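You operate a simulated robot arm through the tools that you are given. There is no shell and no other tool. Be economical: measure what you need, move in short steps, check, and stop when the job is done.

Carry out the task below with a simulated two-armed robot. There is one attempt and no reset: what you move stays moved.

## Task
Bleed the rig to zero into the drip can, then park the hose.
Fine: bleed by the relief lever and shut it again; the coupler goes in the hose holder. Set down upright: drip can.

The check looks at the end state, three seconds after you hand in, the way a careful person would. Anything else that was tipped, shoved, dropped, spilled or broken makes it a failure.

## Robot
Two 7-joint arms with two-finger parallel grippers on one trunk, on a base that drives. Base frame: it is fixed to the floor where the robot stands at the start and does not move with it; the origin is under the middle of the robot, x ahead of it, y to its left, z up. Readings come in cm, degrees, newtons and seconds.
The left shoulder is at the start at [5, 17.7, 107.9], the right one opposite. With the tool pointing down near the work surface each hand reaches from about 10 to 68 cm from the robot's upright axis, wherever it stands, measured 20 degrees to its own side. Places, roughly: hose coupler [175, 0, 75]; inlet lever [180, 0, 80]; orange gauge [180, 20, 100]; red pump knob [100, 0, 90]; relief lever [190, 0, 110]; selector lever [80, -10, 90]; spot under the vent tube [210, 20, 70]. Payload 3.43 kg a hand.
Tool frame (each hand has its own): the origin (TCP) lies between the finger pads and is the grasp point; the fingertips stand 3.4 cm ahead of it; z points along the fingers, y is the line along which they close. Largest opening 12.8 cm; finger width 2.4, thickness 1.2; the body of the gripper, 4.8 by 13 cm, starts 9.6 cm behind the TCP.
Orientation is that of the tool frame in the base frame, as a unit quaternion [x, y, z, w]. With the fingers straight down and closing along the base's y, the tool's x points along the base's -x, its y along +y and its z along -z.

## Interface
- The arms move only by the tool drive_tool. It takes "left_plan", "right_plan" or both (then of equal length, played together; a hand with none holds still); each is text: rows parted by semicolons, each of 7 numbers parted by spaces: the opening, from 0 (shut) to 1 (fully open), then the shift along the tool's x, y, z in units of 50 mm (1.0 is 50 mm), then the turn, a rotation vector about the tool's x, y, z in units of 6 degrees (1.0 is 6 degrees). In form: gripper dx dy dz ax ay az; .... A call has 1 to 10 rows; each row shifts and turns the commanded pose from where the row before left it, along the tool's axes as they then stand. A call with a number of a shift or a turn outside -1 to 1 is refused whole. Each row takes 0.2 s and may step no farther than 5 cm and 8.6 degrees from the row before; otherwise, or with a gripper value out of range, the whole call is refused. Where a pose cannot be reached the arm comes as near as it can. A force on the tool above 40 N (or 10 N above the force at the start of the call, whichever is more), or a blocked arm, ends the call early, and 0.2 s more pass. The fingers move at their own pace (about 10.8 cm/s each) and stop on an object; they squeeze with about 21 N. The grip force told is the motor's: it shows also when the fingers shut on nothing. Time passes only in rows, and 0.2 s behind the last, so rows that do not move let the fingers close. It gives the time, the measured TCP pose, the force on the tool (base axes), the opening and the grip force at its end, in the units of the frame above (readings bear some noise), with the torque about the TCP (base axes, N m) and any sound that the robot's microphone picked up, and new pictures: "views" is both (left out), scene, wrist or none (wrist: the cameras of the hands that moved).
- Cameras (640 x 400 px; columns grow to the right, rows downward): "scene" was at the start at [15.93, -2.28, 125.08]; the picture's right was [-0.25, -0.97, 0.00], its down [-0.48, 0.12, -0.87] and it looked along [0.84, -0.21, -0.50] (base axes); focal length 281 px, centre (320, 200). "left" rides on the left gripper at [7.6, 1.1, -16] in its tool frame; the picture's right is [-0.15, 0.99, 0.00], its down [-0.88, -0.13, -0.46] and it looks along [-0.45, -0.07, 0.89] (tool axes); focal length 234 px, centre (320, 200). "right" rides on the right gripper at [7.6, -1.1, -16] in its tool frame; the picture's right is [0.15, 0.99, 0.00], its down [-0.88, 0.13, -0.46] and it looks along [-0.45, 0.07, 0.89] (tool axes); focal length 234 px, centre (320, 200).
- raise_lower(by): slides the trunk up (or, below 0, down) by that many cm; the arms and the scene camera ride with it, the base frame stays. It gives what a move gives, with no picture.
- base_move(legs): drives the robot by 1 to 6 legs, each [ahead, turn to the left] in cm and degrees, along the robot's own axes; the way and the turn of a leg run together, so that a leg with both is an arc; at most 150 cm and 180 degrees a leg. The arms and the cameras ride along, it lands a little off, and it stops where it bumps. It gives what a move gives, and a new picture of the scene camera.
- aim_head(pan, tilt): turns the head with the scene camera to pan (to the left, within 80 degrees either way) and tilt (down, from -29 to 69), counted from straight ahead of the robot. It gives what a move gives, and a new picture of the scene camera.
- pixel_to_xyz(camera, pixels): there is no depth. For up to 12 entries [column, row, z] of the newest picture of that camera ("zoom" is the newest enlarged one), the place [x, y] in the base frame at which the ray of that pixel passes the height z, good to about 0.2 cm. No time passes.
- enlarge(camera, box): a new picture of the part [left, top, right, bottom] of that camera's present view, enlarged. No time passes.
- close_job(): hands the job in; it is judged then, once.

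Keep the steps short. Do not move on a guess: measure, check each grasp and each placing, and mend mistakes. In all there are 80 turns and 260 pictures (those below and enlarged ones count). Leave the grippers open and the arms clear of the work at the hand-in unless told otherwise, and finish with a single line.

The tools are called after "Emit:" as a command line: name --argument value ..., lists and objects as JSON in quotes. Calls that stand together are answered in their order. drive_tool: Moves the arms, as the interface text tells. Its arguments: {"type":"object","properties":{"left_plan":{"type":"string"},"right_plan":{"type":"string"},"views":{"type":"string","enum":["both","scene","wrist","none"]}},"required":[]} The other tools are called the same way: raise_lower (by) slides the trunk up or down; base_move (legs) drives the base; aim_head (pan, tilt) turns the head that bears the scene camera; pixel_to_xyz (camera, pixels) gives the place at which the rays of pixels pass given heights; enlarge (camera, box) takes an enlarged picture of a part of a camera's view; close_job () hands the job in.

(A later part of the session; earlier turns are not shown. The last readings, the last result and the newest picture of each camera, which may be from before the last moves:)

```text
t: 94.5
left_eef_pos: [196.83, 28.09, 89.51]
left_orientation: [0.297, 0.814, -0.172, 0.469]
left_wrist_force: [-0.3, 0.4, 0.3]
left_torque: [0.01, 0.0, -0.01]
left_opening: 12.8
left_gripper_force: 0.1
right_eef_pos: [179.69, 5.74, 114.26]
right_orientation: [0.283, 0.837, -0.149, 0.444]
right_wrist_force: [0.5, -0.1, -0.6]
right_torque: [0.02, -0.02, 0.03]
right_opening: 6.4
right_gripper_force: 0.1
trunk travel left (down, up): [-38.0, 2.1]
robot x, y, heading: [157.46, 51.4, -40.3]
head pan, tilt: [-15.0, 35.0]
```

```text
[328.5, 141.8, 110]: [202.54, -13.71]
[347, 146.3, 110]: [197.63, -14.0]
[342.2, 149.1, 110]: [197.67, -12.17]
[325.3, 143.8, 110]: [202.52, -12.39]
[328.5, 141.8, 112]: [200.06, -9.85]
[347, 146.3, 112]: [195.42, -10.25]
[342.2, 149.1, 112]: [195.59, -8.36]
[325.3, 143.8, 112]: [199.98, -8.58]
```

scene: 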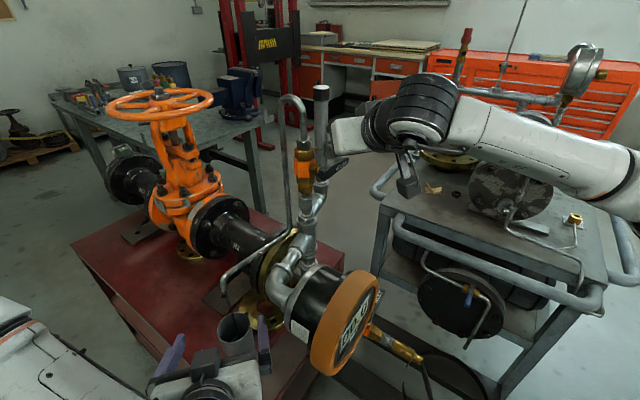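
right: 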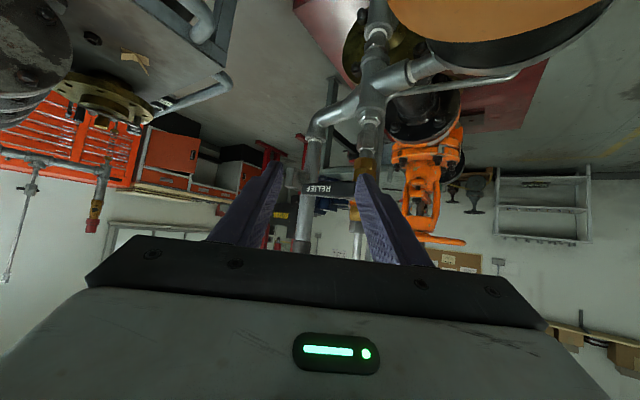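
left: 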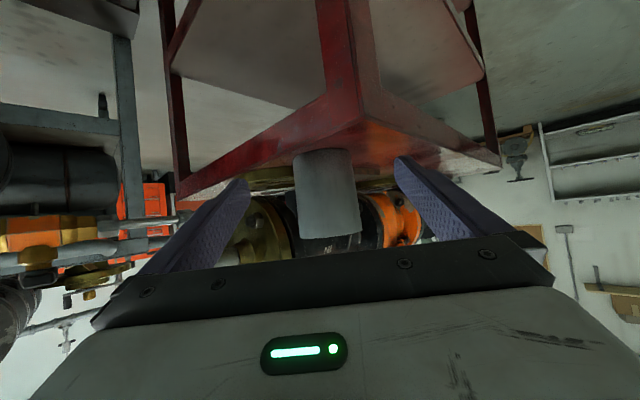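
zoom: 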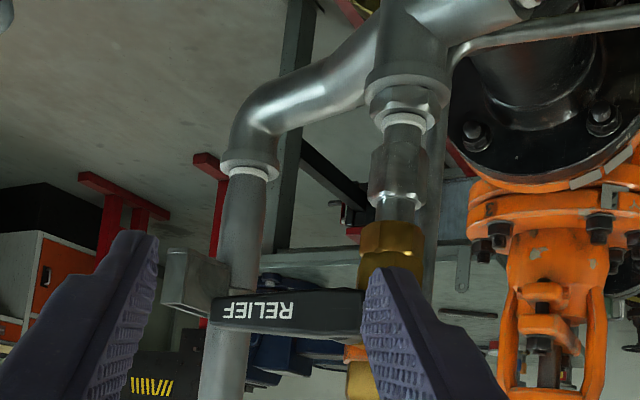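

The pocket is only about 2 cm wide while the coupler is about 2.7 cm, so it can't be the hose holder. I'll search the pump table and cart.

Emit:
aim_head --pan -80 --tilt 35

Emit:
enlarge --camera "scene" --box '[320, 40, 640, 240]'

Emit:
enlarge --camera "scene" --box '[0, 100, 320, 300]'

```text
t: 95.9
left_eef_pos: [196.82, 28.14, 89.49]
left_orientation: [0.297, 0.813, -0.172, 0.47]
left_wrist_force: [-0.1, 0.1, -0.4]
left_torque: [-0.01, -0.01, -0.02]
left_opening: 12.8
left_gripper_force: 0.1
right_eef_pos: [179.81, 5.79, 114.35]
right_orientation: [0.283, 0.837, -0.149, 0.444]
right_wrist_force: [0.4, -0.4, -0.1]
right_torque: [0.04, -0.01, -0.04]
right_opening: 6.4
right_gripper_force: 0.1
trunk travel left (down, up): [-38.0, 2.1]
robot x, y, heading: [156.97, 51.41, -40.2]
head pan, tilt: [-80.0, 35.0]
```

scene: 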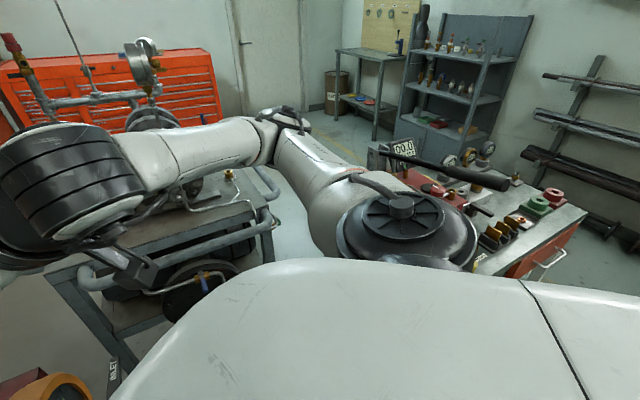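

```text
2.00 times, centred on (480, 140) of scene
```

zoom: 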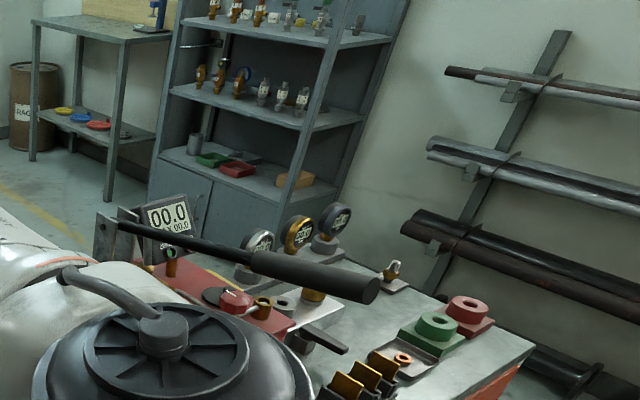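

```text
2.00 times, centred on (160, 200) of scene
```

zoom: 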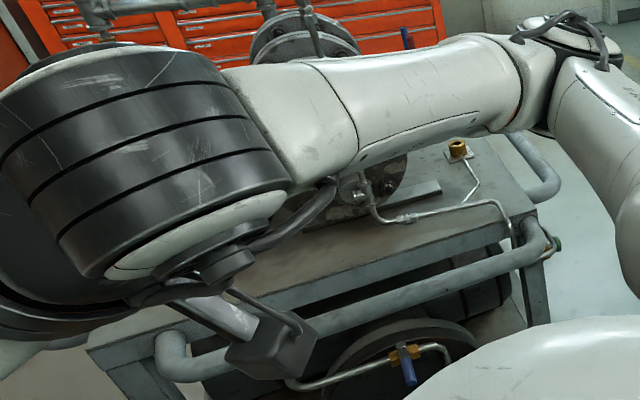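

No holder is visible here, but the opening views showed a brass ring on a rod at the pump's left side. I'll raise the left hand, back away and turn to look at that side of the pump table.

Emit:
drive_tool --left_plan "1 -0.78 0 -0.45 0 0 0;1 -0.78 0 -0.45 0 0 0;1 -0.78 0 -0.45 0 0 0;1 -0.78 0 -0.45 0 0 0;1 0 0 0 0 0 0" --views "none"

Emit:
base_move --legs '[[-32, 0], [0, -65]]'

Emit:
aim_head --pan -15 --tilt 40

Emit:
enlarge --camera "scene" --box '[160, 100, 480, 300]'

```text
t: 97.1
left_eef_pos: [196.74, 28.14, 107.49]
left_orientation: [0.298, 0.813, -0.172, 0.469]
left_wrist_force: [-0.1, 0.6, -0.3]
left_torque: [0.01, 0.02, 0.03]
left_opening: 12.8
left_gripper_force: 0.1
right_eef_pos: [179.7, 5.77, 114.25]
right_orientation: [0.283, 0.837, -0.149, 0.444]
right_wrist_force: [0.0, 0.1, 0.7]
right_torque: [0.0, 0.02, 0.01]
right_opening: 6.39
right_gripper_force: 0.2
trunk travel left (down, up): [-38.0, 2.1]
robot x, y, heading: [157.14, 51.52, -40.3]
head pan, tilt: [-80.0, 35.0]
```

```text
t: 102.1
left_eef_pos: [127.06, 26.93, 107.52]
left_orientation: [0.692, 0.521, -0.4, 0.301]
left_wrist_force: [0.4, -0.1, -0.6]
left_torque: [-0.03, -0.01, -0.01]
left_opening: 12.79
left_gripper_force: 0.1
right_eef_pos: [99.81, 33.52, 114.28]
right_orientation: [0.693, 0.547, -0.368, 0.291]
right_wrist_force: [-0.2, 0.6, 0.2]
right_torque: [-0.01, 0.01, 0.0]
right_opening: 6.38
right_gripper_force: 0.0
trunk travel left (down, up): [-38.0, 2.1]
robot x, y, heading: [132.37, 72.25, -106.0]
head pan, tilt: [-80.0, 35.0]
```

scene: 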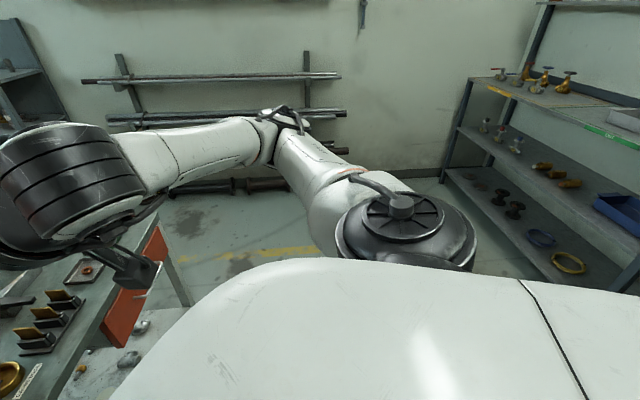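

```text
t: 103.5
left_eef_pos: [127.12, 26.85, 107.52]
left_orientation: [0.692, 0.52, -0.401, 0.3]
left_wrist_force: [0.1, 1.0, -0.2]
left_torque: [-0.01, 0.03, -0.01]
left_opening: 12.82
left_gripper_force: 0.1
right_eef_pos: [99.79, 33.37, 114.29]
right_orientation: [0.693, 0.547, -0.367, 0.291]
right_wrist_force: [0.6, 0.6, -0.6]
right_torque: [-0.01, -0.01, -0.03]
right_opening: 6.38
right_gripper_force: 0.0
trunk travel left (down, up): [-38.0, 2.1]
robot x, y, heading: [132.44, 72.39, -106.0]
head pan, tilt: [-15.0, 40.0]
```

scene: 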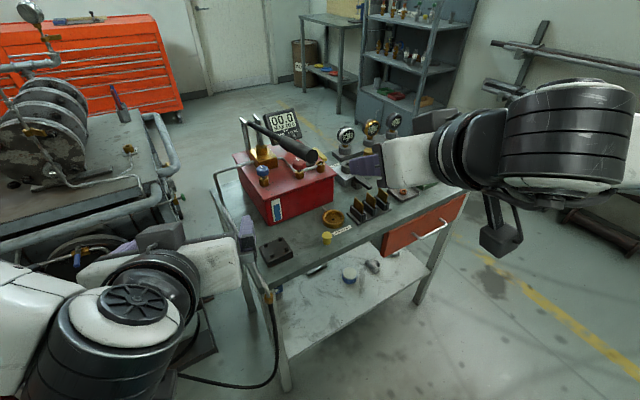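

```text
2.00 times, centred on (320, 200) of scene
```

zoom: 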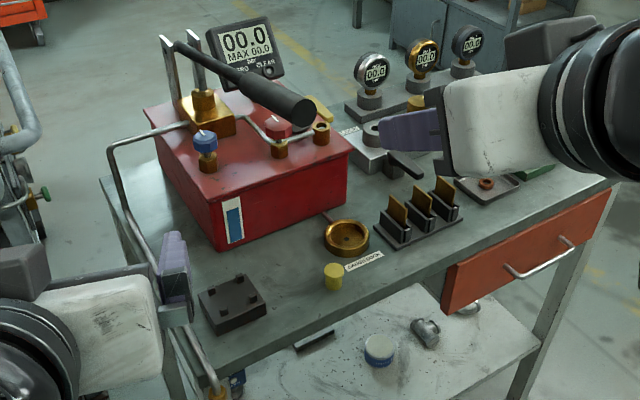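

There's a dark block with four pegs right beside the hose outlet, and a brass dish with a label. I'll zoom in on both.

Emit:
enlarge --camera "scene" --box '[250, 190, 370, 280]'

Emit:
enlarge --camera "scene" --box '[255, 230, 305, 270]'

```text
4.44 times, centred on (310, 235) of scene
```

zoom: 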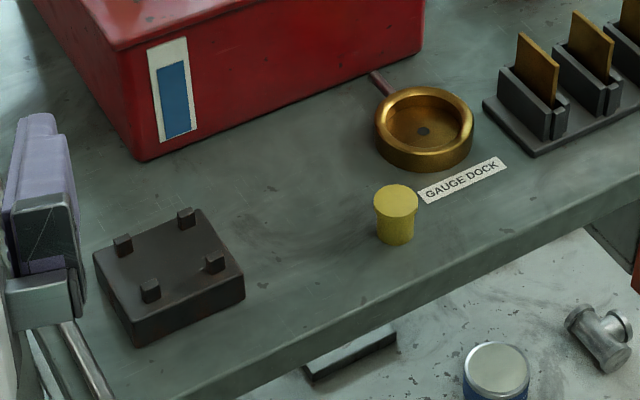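

```text
10.00 times, centred on (280, 250) of scene
```

zoom: 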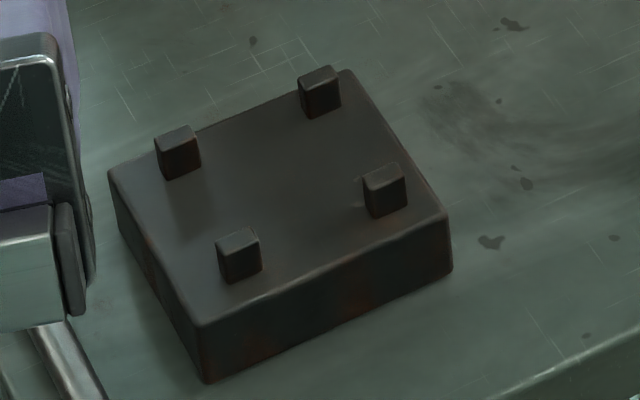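

The four-peg block must be the hose holder, a cradle for the coupler. I'll measure it.

Emit:
pixel_to_xyz --camera "zoom" --pixels '[[178, 180, 78], [320, 116, 78], [240, 280, 78], [387, 216, 78], [108, 170, 78], [348, 72, 78], [205, 326, 78], [450, 214, 78], [212, 382, 75], [450, 270, 75]]'

Emit:
pixel_to_xyz --camera "scene" --pixels '[[270, 300, 70], [243, 240, 85]]'

Emit:
aim_head --pan 35 --tilt 45

```text
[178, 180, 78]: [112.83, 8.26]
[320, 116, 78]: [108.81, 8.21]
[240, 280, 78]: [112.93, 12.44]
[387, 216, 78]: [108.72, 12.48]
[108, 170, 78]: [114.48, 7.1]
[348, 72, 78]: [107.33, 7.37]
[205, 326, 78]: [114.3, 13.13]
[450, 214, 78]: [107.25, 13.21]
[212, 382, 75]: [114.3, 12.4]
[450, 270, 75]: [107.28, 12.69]
```

```text
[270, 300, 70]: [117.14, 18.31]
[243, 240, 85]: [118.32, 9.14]
```

```text
t: 104.7
left_eef_pos: [127.06, 27.03, 107.58]
left_orientation: [0.691, 0.521, -0.401, 0.301]
left_wrist_force: [0.6, 0.2, 0.2]
left_torque: [0.03, 0.02, -0.03]
left_opening: 12.77
left_gripper_force: 0.1
right_eef_pos: [99.76, 33.27, 114.33]
right_orientation: [0.693, 0.548, -0.368, 0.292]
right_wrist_force: [-0.1, -0.2, -0.1]
right_torque: [0.02, -0.03, 0.02]
right_opening: 6.4
right_gripper_force: 0.0
trunk travel left (down, up): [-38.0, 2.1]
robot x, y, heading: [132.54, 72.4, -106.0]
head pan, tilt: [35.0, 45.0]
```

scene: 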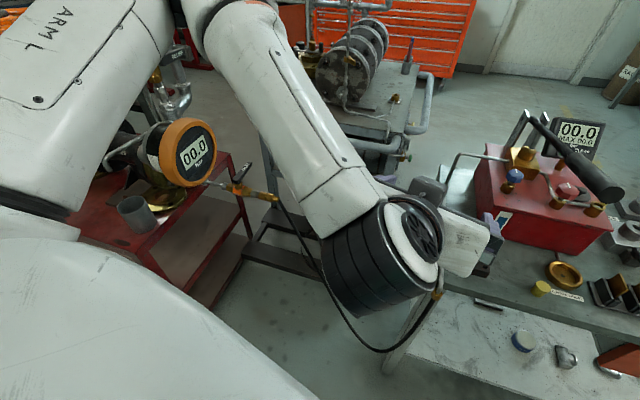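

The holder block is centred at (110.8,10.3), with pegs 4.2 cm apart on top at z≈78. The rig gauge reads 00.0. Next I'll measure the coupler and the hose from here.

Emit:
enlarge --camera "scene" --box '[200, 160, 300, 220]'

Emit:
pixel_to_xyz --camera "scene" --pixels '[[275, 200, 74], [275, 200, 76], [275, 200, 78], [347, 335, 0], [370, 350, 0], [320, 270, 30], [347, 335, 20], [436, 293, 68]]'

```text
6.40 times, centred on (250, 190) of scene
```

zoom: 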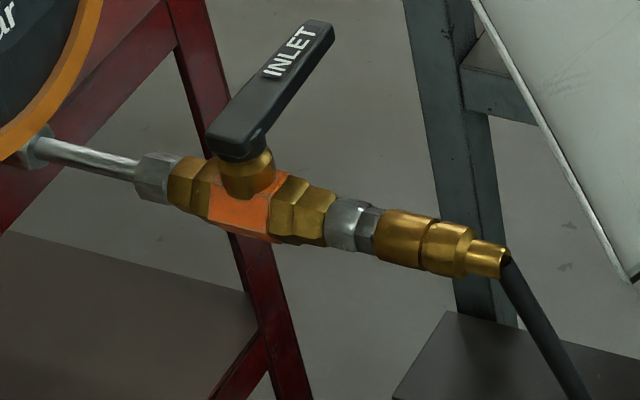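

```text
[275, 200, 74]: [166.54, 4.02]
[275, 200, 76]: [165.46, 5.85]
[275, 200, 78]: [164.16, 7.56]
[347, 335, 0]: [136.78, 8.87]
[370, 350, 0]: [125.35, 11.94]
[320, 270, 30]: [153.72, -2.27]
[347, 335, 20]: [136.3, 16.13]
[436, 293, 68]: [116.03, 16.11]
```

Emit:
pixel_to_xyz --camera "zoom" --pixels '[[506, 258, 74], [506, 258, 76], [375, 236, 74], [375, 236, 76], [425, 245, 75], [232, 215, 75], [60, 150, 75], [60, 150, 77], [60, 150, 79], [320, 30, 82], [225, 150, 82]]'

```text
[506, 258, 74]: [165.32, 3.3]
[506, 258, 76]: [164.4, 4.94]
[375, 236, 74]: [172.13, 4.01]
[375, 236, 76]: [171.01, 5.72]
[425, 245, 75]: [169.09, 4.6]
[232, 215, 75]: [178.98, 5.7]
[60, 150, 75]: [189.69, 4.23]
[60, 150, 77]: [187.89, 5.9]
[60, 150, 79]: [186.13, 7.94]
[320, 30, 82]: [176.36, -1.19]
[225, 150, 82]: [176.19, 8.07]
```

The coupler's body spans x≈165–171.6 at y≈4.5, z≈75. I'll retract the left hand and set the right hand pointing down, then drive into position.

Emit:
drive_tool --left_plan "1 -0.7 0 -0.4 0 0 0;1 -0.7 0 -0.4 0 0 0;1 0.375 0 -0.65 0 0 0;1 0.375 0 -0.65 0 0 0;1 0.375 0 -0.65 0 0 0;1 0 0 0 0 0 0;1 0 0 0 0 0 0;1 0 0 0 0 0 0;1 0 0 0 0 0 0;1 0 0 0 0 0 0" --right_plan "0.6 0 0 0 0 1 0;0.6 0 0 0 0 1 0;0.6 0 0 0 0 1 0;0.6 0 0 0 0 1 0;0.6 0 0 0 0 1 0;0.6 0 0 0 0 1 0;0.6 0 0 0 0 1 0;0.6 0 0 0 0 1 0;0.6 0 0 0 0 1 0;0.6 0 0 0 0 0.3 0" --views "none"

Emit:
base_move --legs '[[0, 51], [16, 0]]'

Emit:
drive_tool --right_plan "0.6 0 0 0 0 0 -1;0.6 0 0 0 0 0 -1;0.6 0 0 0 0 0 -1;0.6 0 0 0 0 0 -1;0.6 0 0 0 0 0 -1;0.6 0 0 0 0 0 -1;0.6 0 0 0 0 0 -1;0.6 0 0 0 0 0 -1;0.6 0 0 0 0 0 0" --views "both"

```text
t: 107.1
left_eef_pos: [129.8, 34.16, 115.56]
left_orientation: [0.665, 0.567, -0.368, 0.317]
left_wrist_force: [-0.8, -0.5, -0.3]
left_torque: [-0.04, -0.05, 0.0]
left_opening: 12.8
left_gripper_force: 0.0
left hand out of reach, approached as far as the arm can: row 4, 5
right_eef_pos: [99.94, 33.4, 114.31]
right_orientation: [0.784, 0.621, 0.001, 0.002]
right_wrist_force: [0.0, 0.2, 0.3]
right_torque: [0.01, 0.01, -0.02]
right_opening: 7.68
right_gripper_force: 0.1
trunk travel left (down, up): [-38.0, 2.1]
robot x, y, heading: [132.59, 72.42, -105.7]
head pan, tilt: [35.0, 45.0]
stopped in row 10 (left hand): the arm was blocked; the commanded pose is now the measured one
```

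```text
t: 110.8
left_eef_pos: [169.14, 32.36, 115.61]
left_orientation: [0.359, 0.796, -0.198, 0.445]
left_wrist_force: [-0.3, -0.1, 0.1]
left_torque: [0.02, 0.0, 0.04]
left_opening: 12.79
left_gripper_force: 0.0
right_eef_pos: [150.79, 9.15, 114.37]
right_orientation: [0.446, 0.895, 0.0, 0.0]
right_wrist_force: [0.0, -0.4, 0.3]
right_torque: [0.06, 0.05, 0.03]
right_opening: 7.67
right_gripper_force: 0.1
trunk travel left (down, up): [-38.0, 2.1]
robot x, y, heading: [141.27, 58.86, -55.6]
head pan, tilt: [35.0, 45.0]
```

scene: 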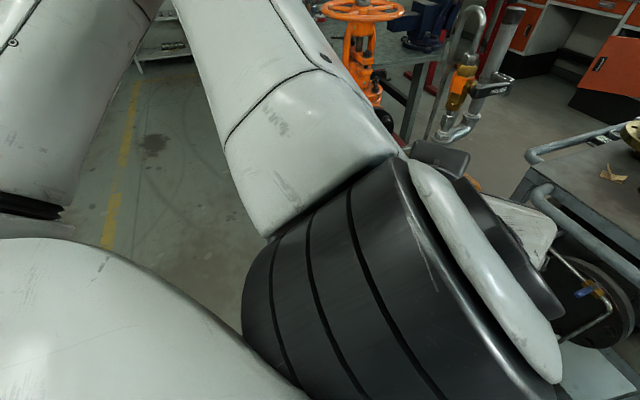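

```text
t: 112.8
left_eef_pos: [169.02, 32.29, 115.88]
left_orientation: [0.359, 0.796, -0.198, 0.445]
left_wrist_force: [0.0, -0.5, 0.0]
left_torque: [0.01, 0.01, -0.02]
left_opening: 12.83
left_gripper_force: 0.0
right_eef_pos: [150.79, 9.69, 114.32]
right_orientation: [0.044, 0.999, 0.0, 0.001]
right_wrist_force: [-0.1, -0.2, -0.1]
right_torque: [0.01, 0.02, -0.02]
right_opening: 7.66
right_gripper_force: 0.2
right hand out of reach, approached as far as the arm can: row 8
trunk travel left (down, up): [-38.0, 2.1]
robot x, y, heading: [141.7, 59.39, -55.8]
head pan, tilt: [35.0, 45.0]
```

scene: 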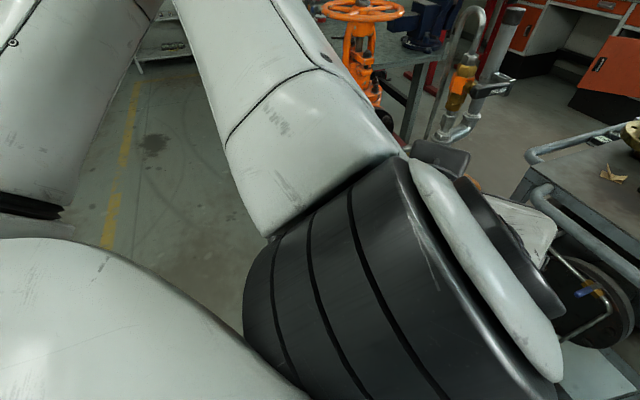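
right: 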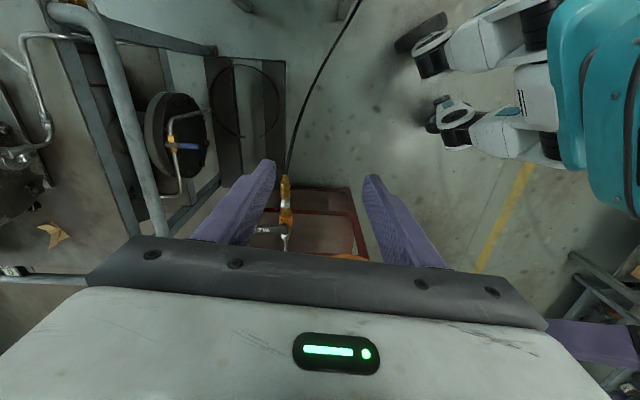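

The right camera sees the coupler at about (285,190). I'll measure its position.

Emit:
enlarge --camera "right" --box '[240, 150, 360, 260]'

Emit:
aim_head --pan -10 --tilt 50

```text
3.64 times, centred on (300, 205) of right
```

zoom: 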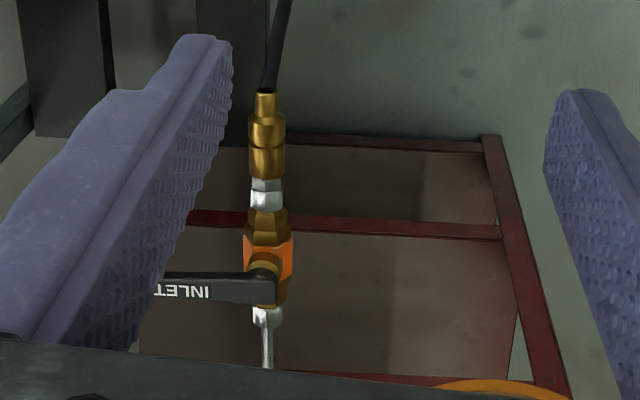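

```text
t: 113.9
left_eef_pos: [169.1, 32.37, 115.75]
left_orientation: [0.359, 0.796, -0.198, 0.445]
left_wrist_force: [-0.4, -0.4, 0.2]
left_torque: [0.02, -0.02, -0.03]
left_opening: 12.82
left_gripper_force: 0.1
right_eef_pos: [150.83, 9.66, 114.25]
right_orientation: [0.045, 0.999, 0.001, 0.002]
right_wrist_force: [0.6, 0.0, -0.2]
right_torque: [0.02, -0.01, -0.02]
right_opening: 7.7
right_gripper_force: 0.1
trunk travel left (down, up): [-38.0, 2.1]
robot x, y, heading: [141.7, 58.79, -55.9]
head pan, tilt: [-10.0, 50.0]
5 turns are left
```

scene: 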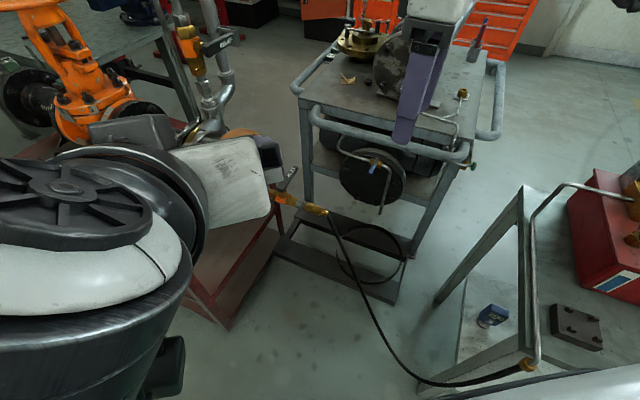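

Only 5 turns remain, so I'll batch. Combining the right camera with the scene view puts the coupler near (170.9,1.5,71.6). I'll move to just above it and check from both cameras.

Emit:
pixel_to_xyz --camera "scene" --pixels '[[326, 212, 70], [326, 212, 72], [326, 212, 75], [303, 206, 70], [303, 206, 72], [303, 206, 75]]'

Emit:
pixel_to_xyz --camera "right" --pixels '[[285, 176, 70], [285, 176, 72], [285, 176, 75], [285.4, 191, 70], [285.4, 191, 72], [285.4, 191, 75], [285, 199, 72]]'

Emit:
drive_tool --right_plan "0.6 -0.519 -0.159 0.7075 0 0 0;0.6 -0.519 -0.159 0.7075 0 0 0;0.6 -0.519 -0.159 0.7075 0 0 0;0.6 -0.519 -0.159 0.7075 0 0 0;0.6 -0.519 -0.159 0.7075 0 0 0;0.6 -0.519 -0.159 0.7075 0 0 0;0.6 -0.519 -0.159 0.7075 0 0 0;0.6 -0.519 -0.159 0.7075 0 0 0;0.6 0 0 0 0 0 0" --views "both"

Emit:
enlarge --camera "right" --box '[200, 60, 440, 260]'

Emit:
enlarge --camera "scene" --box '[240, 150, 380, 260]'

```text
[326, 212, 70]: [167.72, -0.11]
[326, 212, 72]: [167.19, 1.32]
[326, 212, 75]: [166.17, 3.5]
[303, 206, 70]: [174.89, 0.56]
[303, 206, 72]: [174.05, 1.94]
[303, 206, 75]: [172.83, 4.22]
```

```text
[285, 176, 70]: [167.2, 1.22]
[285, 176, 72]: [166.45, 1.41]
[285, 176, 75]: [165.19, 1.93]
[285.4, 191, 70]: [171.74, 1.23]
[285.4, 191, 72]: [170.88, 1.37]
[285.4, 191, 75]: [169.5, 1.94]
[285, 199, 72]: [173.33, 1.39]
```

```text
t: 115.9
left_eef_pos: [169.09, 32.39, 115.79]
left_orientation: [0.36, 0.796, -0.199, 0.445]
left_wrist_force: [0.1, 0.3, 0.5]
left_torque: [0.03, 0.01, 0.02]
left_opening: 12.81
left_gripper_force: 0.0
right_eef_pos: [152.78, 9.49, 109.94]
right_orientation: [0.045, 0.999, 0.001, 0.001]
right_wrist_force: [-1.4, 0.0, 0.3]
right_torque: [0.02, 0.0, 0.03]
right_opening: 7.68
right_gripper_force: 0.0
right hand out of reach, approached as far as the arm can: row 1, 2, 3, 4, 5, 6, 7, 8
trunk travel left (down, up): [-38.0, 2.1]
robot x, y, heading: [141.5, 58.74, -56.0]
head pan, tilt: [-10.0, 50.0]
```

scene: 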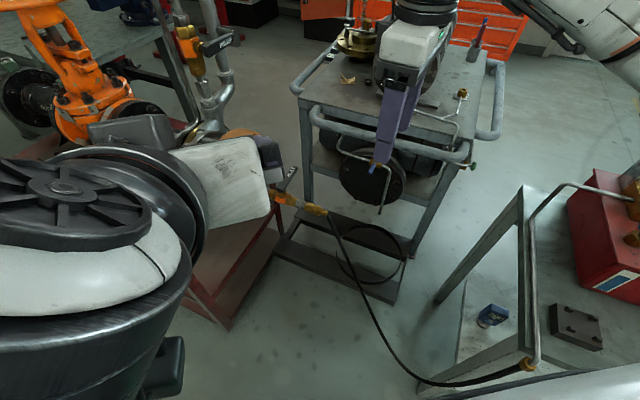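
right: 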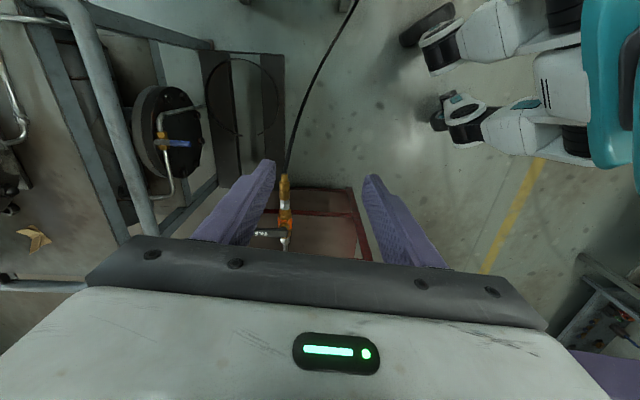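

```text
2.00 times, centred on (320, 160) of right
```

zoom: 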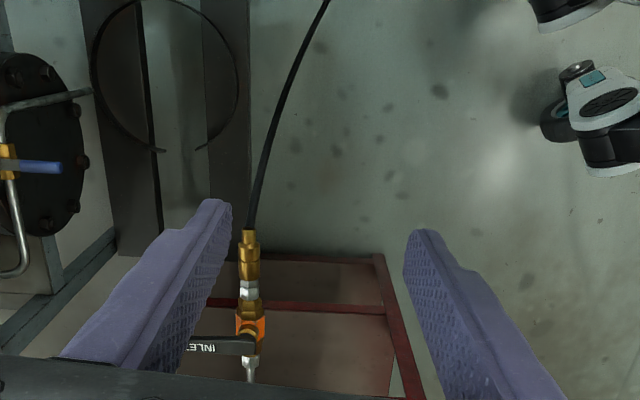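

```text
3.64 times, centred on (310, 205) of scene
4 turns are left
```

zoom: 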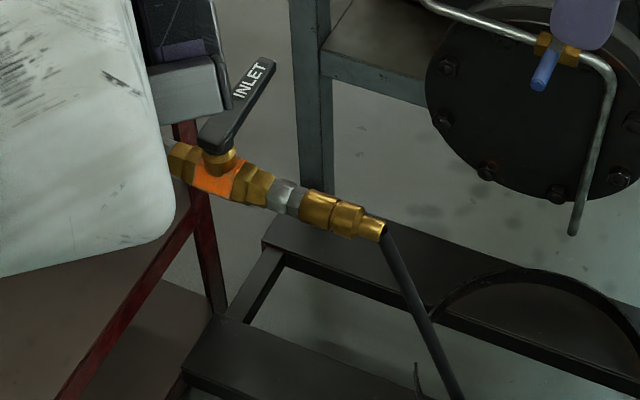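

The wrist limits the hand here. At the earlier stance (157,51.5, heading -40) this same yaw worked right above the coupler, so I'll go back there, place the hand over it and lower the trunk so the arm keeps its shape.

Emit:
drive_tool --right_plan "0.6 0 0 0 0 0 1;0.6 0 0 0 0 0 1;0.6 0 0 0 0 0 1;0.6 0 0 0 0 0 1;0.6 0 0 0 0 0 1;0.6 0 0 0 0 0 1;0.6 0 0 0 0 0 1;0.6 0 0 0 0 0 1;0.6 0 0 0 0 0 0.5" --views "none"

Emit:
drive_tool --right_plan "0.6 0.68 -0.28 -0.5 0 0 0;0.6 0.68 -0.28 -0.5 0 0 0;0.6 0.68 -0.28 -0.5 0 0 0;0.6 0.68 -0.28 -0.5 0 0 0;0.6 0.68 -0.28 -0.5 0 0 0" --views "none"

Emit:
base_move --legs '[[0, 31.6], [17.5, 0], [0, -15.6]]'

Emit:
drive_tool --right_plan "0.6 -0.84 -0.307 0 0 0 0;0.6 -0.84 -0.307 0 0 0 0;0.6 -0.84 -0.307 0 0 0 0;0.6 0 0 0 0 0 -1;0.6 0 0 0 0 0 -1;0.6 0 0 0 0 0 -1;0.6 0 0 0 0 0 -1;0.6 0 0 0 0 0 -1;0.6 0 0 0 0 0 -1;0.6 0 0 0 0 0 -0.4" --views "none"

Emit:
raise_lower --by -37

Emit:
aim_head --pan -25 --tilt 45

Emit:
enlarge --camera "right" --box '[0, 0, 640, 400]'

Emit:
enlarge --camera "right" --box '[220, 100, 420, 240]'

```text
t: 117.9
left_eef_pos: [169.16, 32.45, 115.79]
left_orientation: [0.36, 0.796, -0.199, 0.445]
left_wrist_force: [-0.5, 0.9, 0.0]
left_torque: [0.0, 0.03, -0.01]
left_opening: 12.81
left_gripper_force: 0.1
right_eef_pos: [152.58, 9.46, 110.08]
right_orientation: [0.47, 0.883, 0.0, 0.001]
right_wrist_force: [-0.5, -0.3, -0.4]
right_torque: [0.02, 0.01, 0.01]
right_opening: 7.67
right_gripper_force: 0.1
trunk travel left (down, up): [-38.0, 2.1]
robot x, y, heading: [141.75, 59.24, -55.6]
head pan, tilt: [-10.0, 50.0]
```

```text
t: 119.1
left_eef_pos: [169.06, 32.54, 115.79]
left_orientation: [0.359, 0.795, -0.199, 0.446]
left_wrist_force: [-0.3, 0.0, 0.3]
left_torque: [0.0, 0.03, 0.01]
left_opening: 12.79
left_gripper_force: 0.1
right_eef_pos: [137.07, 19.82, 122.35]
right_orientation: [0.469, 0.883, 0.001, 0.002]
right_wrist_force: [-0.2, 0.1, 0.8]
right_torque: [-0.02, 0.02, 0.03]
right_opening: 7.67
right_gripper_force: 0.2
trunk travel left (down, up): [-38.0, 2.1]
robot x, y, heading: [140.98, 59.22, -55.8]
head pan, tilt: [-10.0, 50.0]
```

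```text
t: 123.0
left_eef_pos: [191.01, 33.02, 115.69]
left_orientation: [0.251, 0.837, -0.138, 0.467]
left_wrist_force: [0.1, -0.3, 0.7]
left_torque: [-0.01, -0.04, 0.04]
left_opening: 12.81
left_gripper_force: 0.0
right_eef_pos: [163.63, 12.42, 122.41]
right_orientation: [0.348, 0.938, 0.002, 0.002]
right_wrist_force: [0.3, 0.1, -0.4]
right_torque: [0.0, -0.02, 0.02]
right_opening: 7.67
right_gripper_force: 0.0
trunk travel left (down, up): [-38.0, 2.1]
robot x, y, heading: [157.5, 51.55, -40.6]
head pan, tilt: [-10.0, 50.0]
```

scene: 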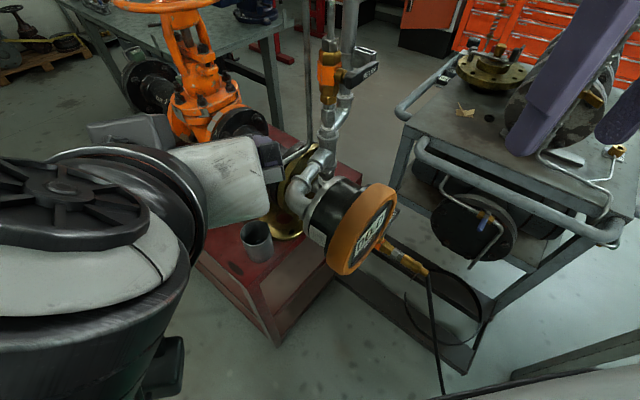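

```text
t: 125.2
left_eef_pos: [190.98, 33.01, 115.82]
left_orientation: [0.251, 0.836, -0.139, 0.467]
left_wrist_force: [-0.4, 0.6, -0.3]
left_torque: [0.0, 0.01, -0.01]
left_opening: 12.8
left_gripper_force: 0.1
right_eef_pos: [170.2, 1.68, 122.04]
right_orientation: [0.021, 1.0, 0.001, 0.002]
right_wrist_force: [0.0, 0.0, -0.9]
right_torque: [0.0, 0.02, 0.03]
right_opening: 7.66
right_gripper_force: 0.1
right hand out of reach, approached as far as the arm can: row 10
trunk travel left (down, up): [-38.0, 2.1]
robot x, y, heading: [157.38, 51.54, -40.7]
head pan, tilt: [-10.0, 50.0]
```

```text
t: 128.8
left_eef_pos: [191.17, 33.02, 78.78]
left_orientation: [0.25, 0.837, -0.139, 0.467]
left_wrist_force: [-0.5, 0.2, -0.3]
left_torque: [0.02, -0.02, -0.03]
left_opening: 12.81
left_gripper_force: 0.1
right_eef_pos: [170.21, 1.61, 85.02]
right_orientation: [0.023, 1.0, -0.001, 0.002]
right_wrist_force: [-0.5, -0.1, -0.4]
right_torque: [-0.02, 0.01, 0.0]
right_opening: 7.68
right_gripper_force: 0.1
trunk travel left (down, up): [-1.0, 39.1]
robot x, y, heading: [157.41, 51.59, -40.7]
head pan, tilt: [-10.0, 50.0]
```

```text
t: 129.5
left_eef_pos: [191.11, 33.04, 78.74]
left_orientation: [0.251, 0.837, -0.138, 0.467]
left_wrist_force: [-0.1, -0.4, 0.2]
left_torque: [0.01, -0.01, -0.01]
left_opening: 12.8
left_gripper_force: 0.0
right_eef_pos: [170.23, 1.62, 85.06]
right_orientation: [0.022, 1.0, 0.0, 0.002]
right_wrist_force: [0.1, -0.1, 0.1]
right_torque: [0.0, 0.0, 0.01]
right_opening: 7.69
right_gripper_force: 0.1
trunk travel left (down, up): [-1.0, 39.1]
robot x, y, heading: [157.42, 51.66, -40.4]
head pan, tilt: [-25.0, 45.0]
```

scene: 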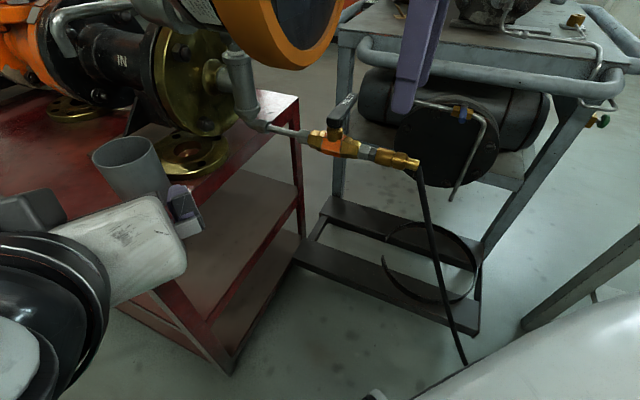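

```text
1.00 times, centred on (320, 200) of right (not enlarged: the box is as wide or as high as the picture)
```

zoom: 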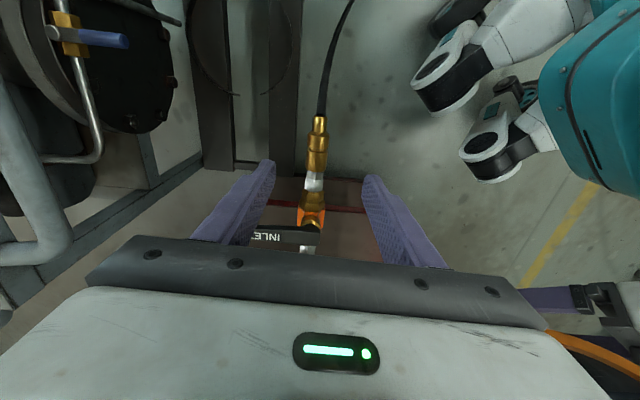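

```text
2.86 times, centred on (320, 170) of right
3 turns are left
```

zoom: 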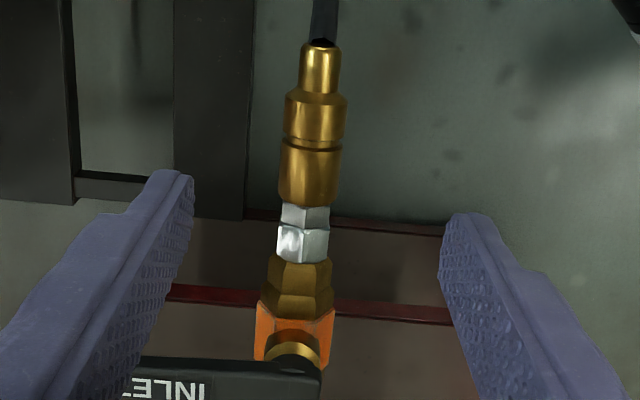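

The coupler is between the fingers (groove at about (170.5,1.4,72)). I'll grip it, pull it off along -x, lift, drive round to the holder and swing toward it, then look.

Emit:
drive_tool --right_plan "0.6 -0.014 -0.01 0.65 0 0 0.7;0.6 -0.014 -0.01 0.65 0 0 0;0.6 -0.014 -0.01 0.65 0 0 0;0.6 -0.014 -0.01 0.65 0 0 0;0.6 0 0 0 0 0 0;0.3 0 0 0 0 0 0;0 0 0 0 0 0 0;0 0 0 0 0 0 0;0 0 0 0 0 0 0" --views "wrist"

Emit:
drive_tool --right_plan "0 0.25 -0.029 0 0 0 0;0 0.25 -0.029 0 0 0 0;0 0.25 -0.029 0 0 0 0;0 0.25 -0.029 0 0 0 0;0 0.25 -0.029 0 0 0 0;0 0.25 -0.029 0 0 0 0" --views "wrist"

Emit:
drive_tool --right_plan "0 0.25 -0.029 0 0 0 0;0 0.25 -0.029 0 0 0 0;0 0.25 -0.029 0 0 0 0;0 0.25 -0.029 0 0 0 0;0 0.25 -0.029 0 0 0 0;0 0.25 -0.029 0 0 0 0" --views "wrist"

Emit:
drive_tool --right_plan "0 0 0 -0.8 0 0 0;0 0 0 -0.8 0 0 0;0 0 0 -0.8 0 0 0;0 0 0 0 0 0 0" --views "none"

Emit:
raise_lower --by 15

Emit:
base_move --legs '[[-24, 0], [0, -65], [10.4, 0]]'

Emit:
drive_tool --right_plan "0 -0.8 0.26 0 0 0 0;0 -0.8 0.26 0 0 0 0;0 -0.8 0.26 0 0 0 0;0 -0.8 0.26 0 0 0 0;0 -0.8 0.26 0 0 0 0;0 0 0 0 0 0 1;0 0 0 0 0 0 1;0 0 0 0 0 0 1;0 0 0 0 0 0 0" --views "wrist"

Emit:
aim_head --pan -10 --tilt 45

Emit:
enlarge --camera "right" --box '[200, 60, 440, 260]'

Emit:
enlarge --camera "scene" --box '[200, 120, 440, 300]'

```text
t: 131.5
left_eef_pos: [191.25, 32.97, 78.79]
left_orientation: [0.251, 0.836, -0.139, 0.467]
left_wrist_force: [-0.2, 0.6, -0.2]
left_torque: [0.02, 0.01, -0.01]
left_opening: 12.82
left_gripper_force: 0.1
right_eef_pos: [170.41, 1.51, 71.97]
right_orientation: [0.059, 0.998, 0.0, 0.002]
right_wrist_force: [-1.3, 4.3, -0.3]
right_torque: [0.03, 0.03, 0.12]
right_opening: 2.77
right_gripper_force: 21.5
trunk travel left (down, up): [-1.0, 39.1]
robot x, y, heading: [157.53, 51.62, -40.6]
head pan, tilt: [-25.0, 45.0]
heard: snap
```

right: 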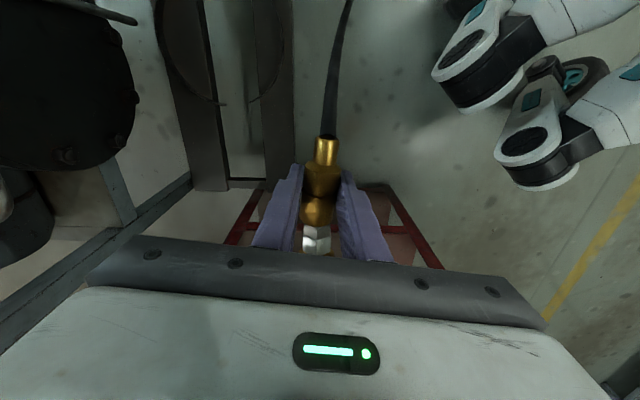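

```text
t: 132.9
left_eef_pos: [191.14, 33.09, 78.79]
left_orientation: [0.251, 0.837, -0.139, 0.467]
left_wrist_force: [0.2, 0.6, 1.1]
left_torque: [-0.01, -0.03, 0.0]
left_opening: 12.8
left_gripper_force: 0.0
right_eef_pos: [162.97, 1.36, 72.02]
right_orientation: [0.058, 0.998, -0.001, 0.001]
right_wrist_force: [0.4, 0.0, -0.7]
right_torque: [0.0, 0.0, 0.0]
right_opening: 2.79
right_gripper_force: 21.2
trunk travel left (down, up): [-1.0, 39.1]
robot x, y, heading: [157.48, 51.9, -40.5]
head pan, tilt: [-25.0, 45.0]
```

right: 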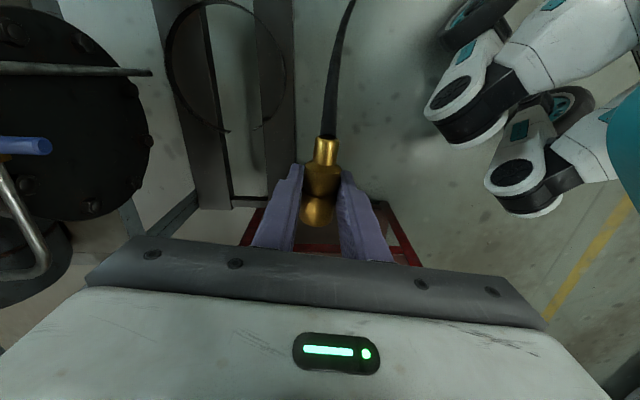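

```text
t: 134.3
left_eef_pos: [191.17, 33.02, 78.77]
left_orientation: [0.251, 0.837, -0.139, 0.467]
left_wrist_force: [0.7, 0.0, 0.5]
left_torque: [0.0, -0.01, 0.01]
left_opening: 12.77
left_gripper_force: 0.0
right_eef_pos: [156.47, 1.75, 71.98]
right_orientation: [0.062, 0.998, -0.002, 0.002]
right_wrist_force: [-0.4, 0.4, -0.1]
right_torque: [0.0, 0.03, 0.02]
right_opening: 2.73
right_gripper_force: 21.2
right hand out of reach, approached as far as the arm can: row 5, 6
trunk travel left (down, up): [-1.0, 39.1]
robot x, y, heading: [157.59, 51.55, -40.5]
head pan, tilt: [-25.0, 45.0]
```

right: 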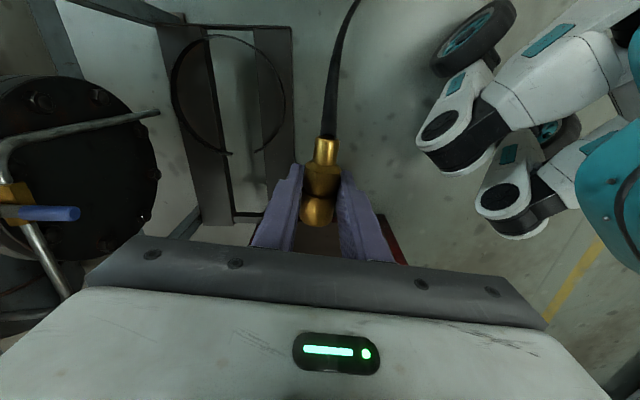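

```text
t: 135.3
left_eef_pos: [191.04, 33.15, 78.96]
left_orientation: [0.25, 0.836, -0.139, 0.468]
left_wrist_force: [0.1, -0.1, 0.6]
left_torque: [-0.02, -0.02, -0.02]
left_opening: 12.78
left_gripper_force: 0.1
right_eef_pos: [157.02, 3.37, 83.49]
right_orientation: [0.06, 0.998, 0.0, 0.0]
right_wrist_force: [-0.9, 2.1, 2.5]
right_torque: [-0.2, -0.17, -0.04]
right_opening: 2.77
right_gripper_force: 20.6
right hand out of reach, approached as far as the arm can: row 2, 3
trunk travel left (down, up): [-1.0, 39.1]
robot x, y, heading: [157.27, 51.45, -40.7]
head pan, tilt: [-25.0, 45.0]
```

```text
t: 137.1
left_eef_pos: [191.14, 32.95, 93.76]
left_orientation: [0.251, 0.837, -0.138, 0.467]
left_wrist_force: [0.5, 0.6, -0.3]
left_torque: [-0.02, 0.01, 0.01]
left_opening: 12.81
left_gripper_force: 0.0
right_eef_pos: [157.04, 3.31, 98.73]
right_orientation: [0.061, 0.998, -0.001, 0.001]
right_wrist_force: [-0.4, 0.2, -1.0]
right_torque: [-0.01, 0.04, -0.02]
right_opening: 2.74
right_gripper_force: 20.6
trunk travel left (down, up): [-16.0, 24.1]
robot x, y, heading: [157.46, 51.66, -40.9]
head pan, tilt: [-25.0, 45.0]
```

```text
t: 142.5
left_eef_pos: [133.85, 18.59, 93.71]
left_orientation: [0.662, 0.57, -0.368, 0.319]
left_wrist_force: [-0.1, -0.6, 0.0]
left_torque: [-0.03, -0.03, 0.03]
left_opening: 12.79
left_gripper_force: 0.0
right_eef_pos: [92.42, 37.04, 98.54]
right_orientation: [0.589, 0.808, -0.001, 0.0]
right_wrist_force: [0.4, 0.4, -1.2]
right_torque: [0.0, 0.02, -0.01]
right_opening: 2.77
right_gripper_force: 21.2
trunk travel left (down, up): [-16.0, 24.1]
robot x, y, heading: [136.37, 57.17, -105.9]
head pan, tilt: [-25.0, 45.0]
```

scene: 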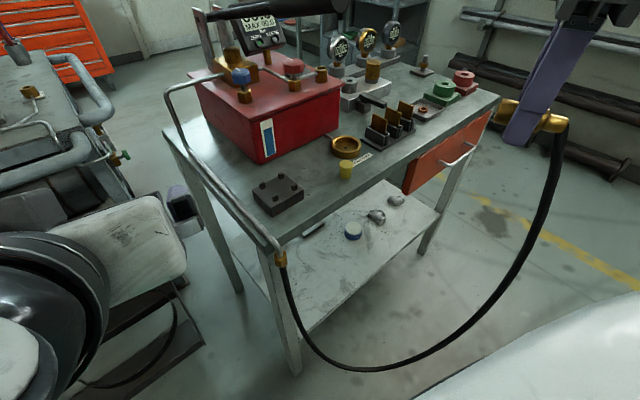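

```text
t: 143.7
left_eef_pos: [133.79, 18.65, 93.75]
left_orientation: [0.663, 0.568, -0.369, 0.318]
left_wrist_force: [-0.2, -0.3, -0.3]
left_torque: [0.03, 0.0, -0.02]
left_opening: 12.81
left_gripper_force: 0.2
right_eef_pos: [103.54, 21.54, 98.75]
right_orientation: [0.591, 0.806, 0.003, -0.007]
right_wrist_force: [-1.4, 9.6, -1.1]
right_torque: [-0.91, -0.12, -0.1]
right_opening: 2.76
right_gripper_force: 21.2
trunk travel left (down, up): [-16.0, 24.1]
robot x, y, heading: [136.62, 57.43, -106.1]
head pan, tilt: [-25.0, 45.0]
stopped in row 5 (right hand): the force on the tool passed its limit at 81 N (the readings are from after the stop); the commanded pose is now the measured one
```

right: 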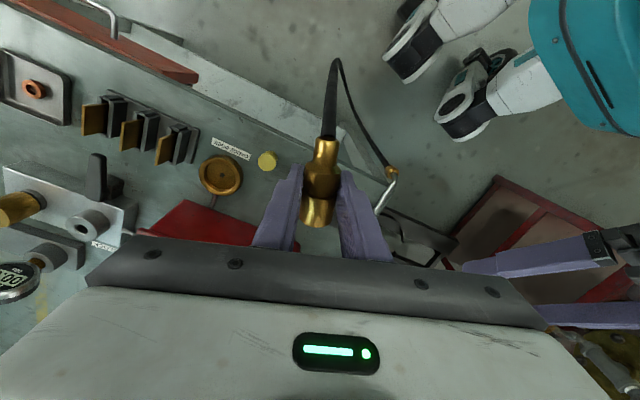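

```text
t: 144.5
left_eef_pos: [133.66, 18.73, 93.77]
left_orientation: [0.662, 0.568, -0.37, 0.319]
left_wrist_force: [0.2, -0.3, 0.7]
left_torque: [-0.02, 0.02, 0.01]
left_opening: 12.82
left_gripper_force: 0.1
right_eef_pos: [103.54, 21.62, 98.69]
right_orientation: [0.591, 0.806, 0.002, -0.005]
right_wrist_force: [-3.1, 13.1, 0.0]
right_torque: [-1.33, -0.31, -0.14]
right_opening: 2.77
right_gripper_force: 21.1
trunk travel left (down, up): [-16.0, 24.1]
robot x, y, heading: [136.48, 56.97, -106.0]
head pan, tilt: [-10.0, 45.0]
```

scene: 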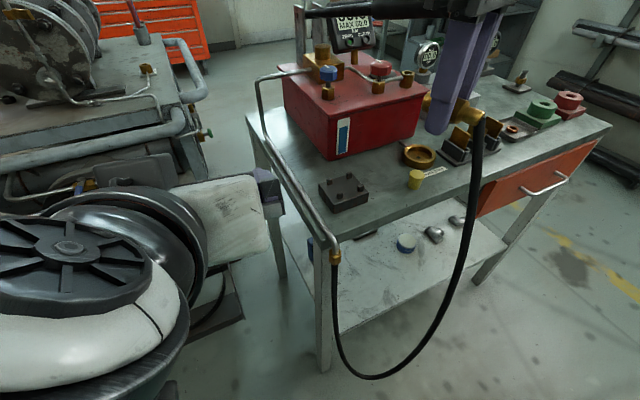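

```text
2.00 times, centred on (320, 160) of right
```

zoom: 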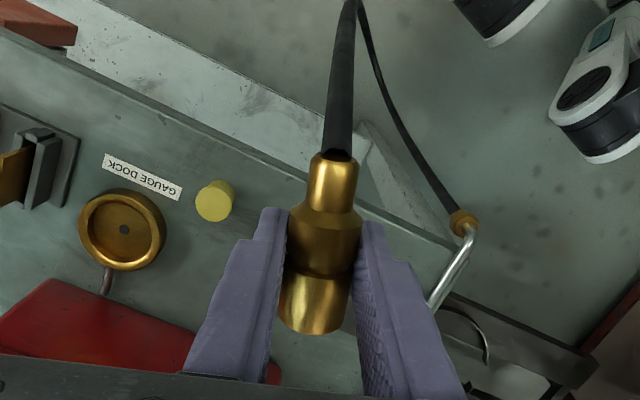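

```text
2.22 times, centred on (320, 210) of scene
2 turns are left
```

zoom: 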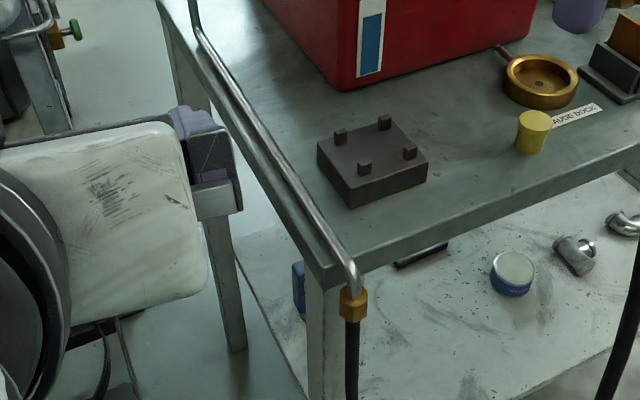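

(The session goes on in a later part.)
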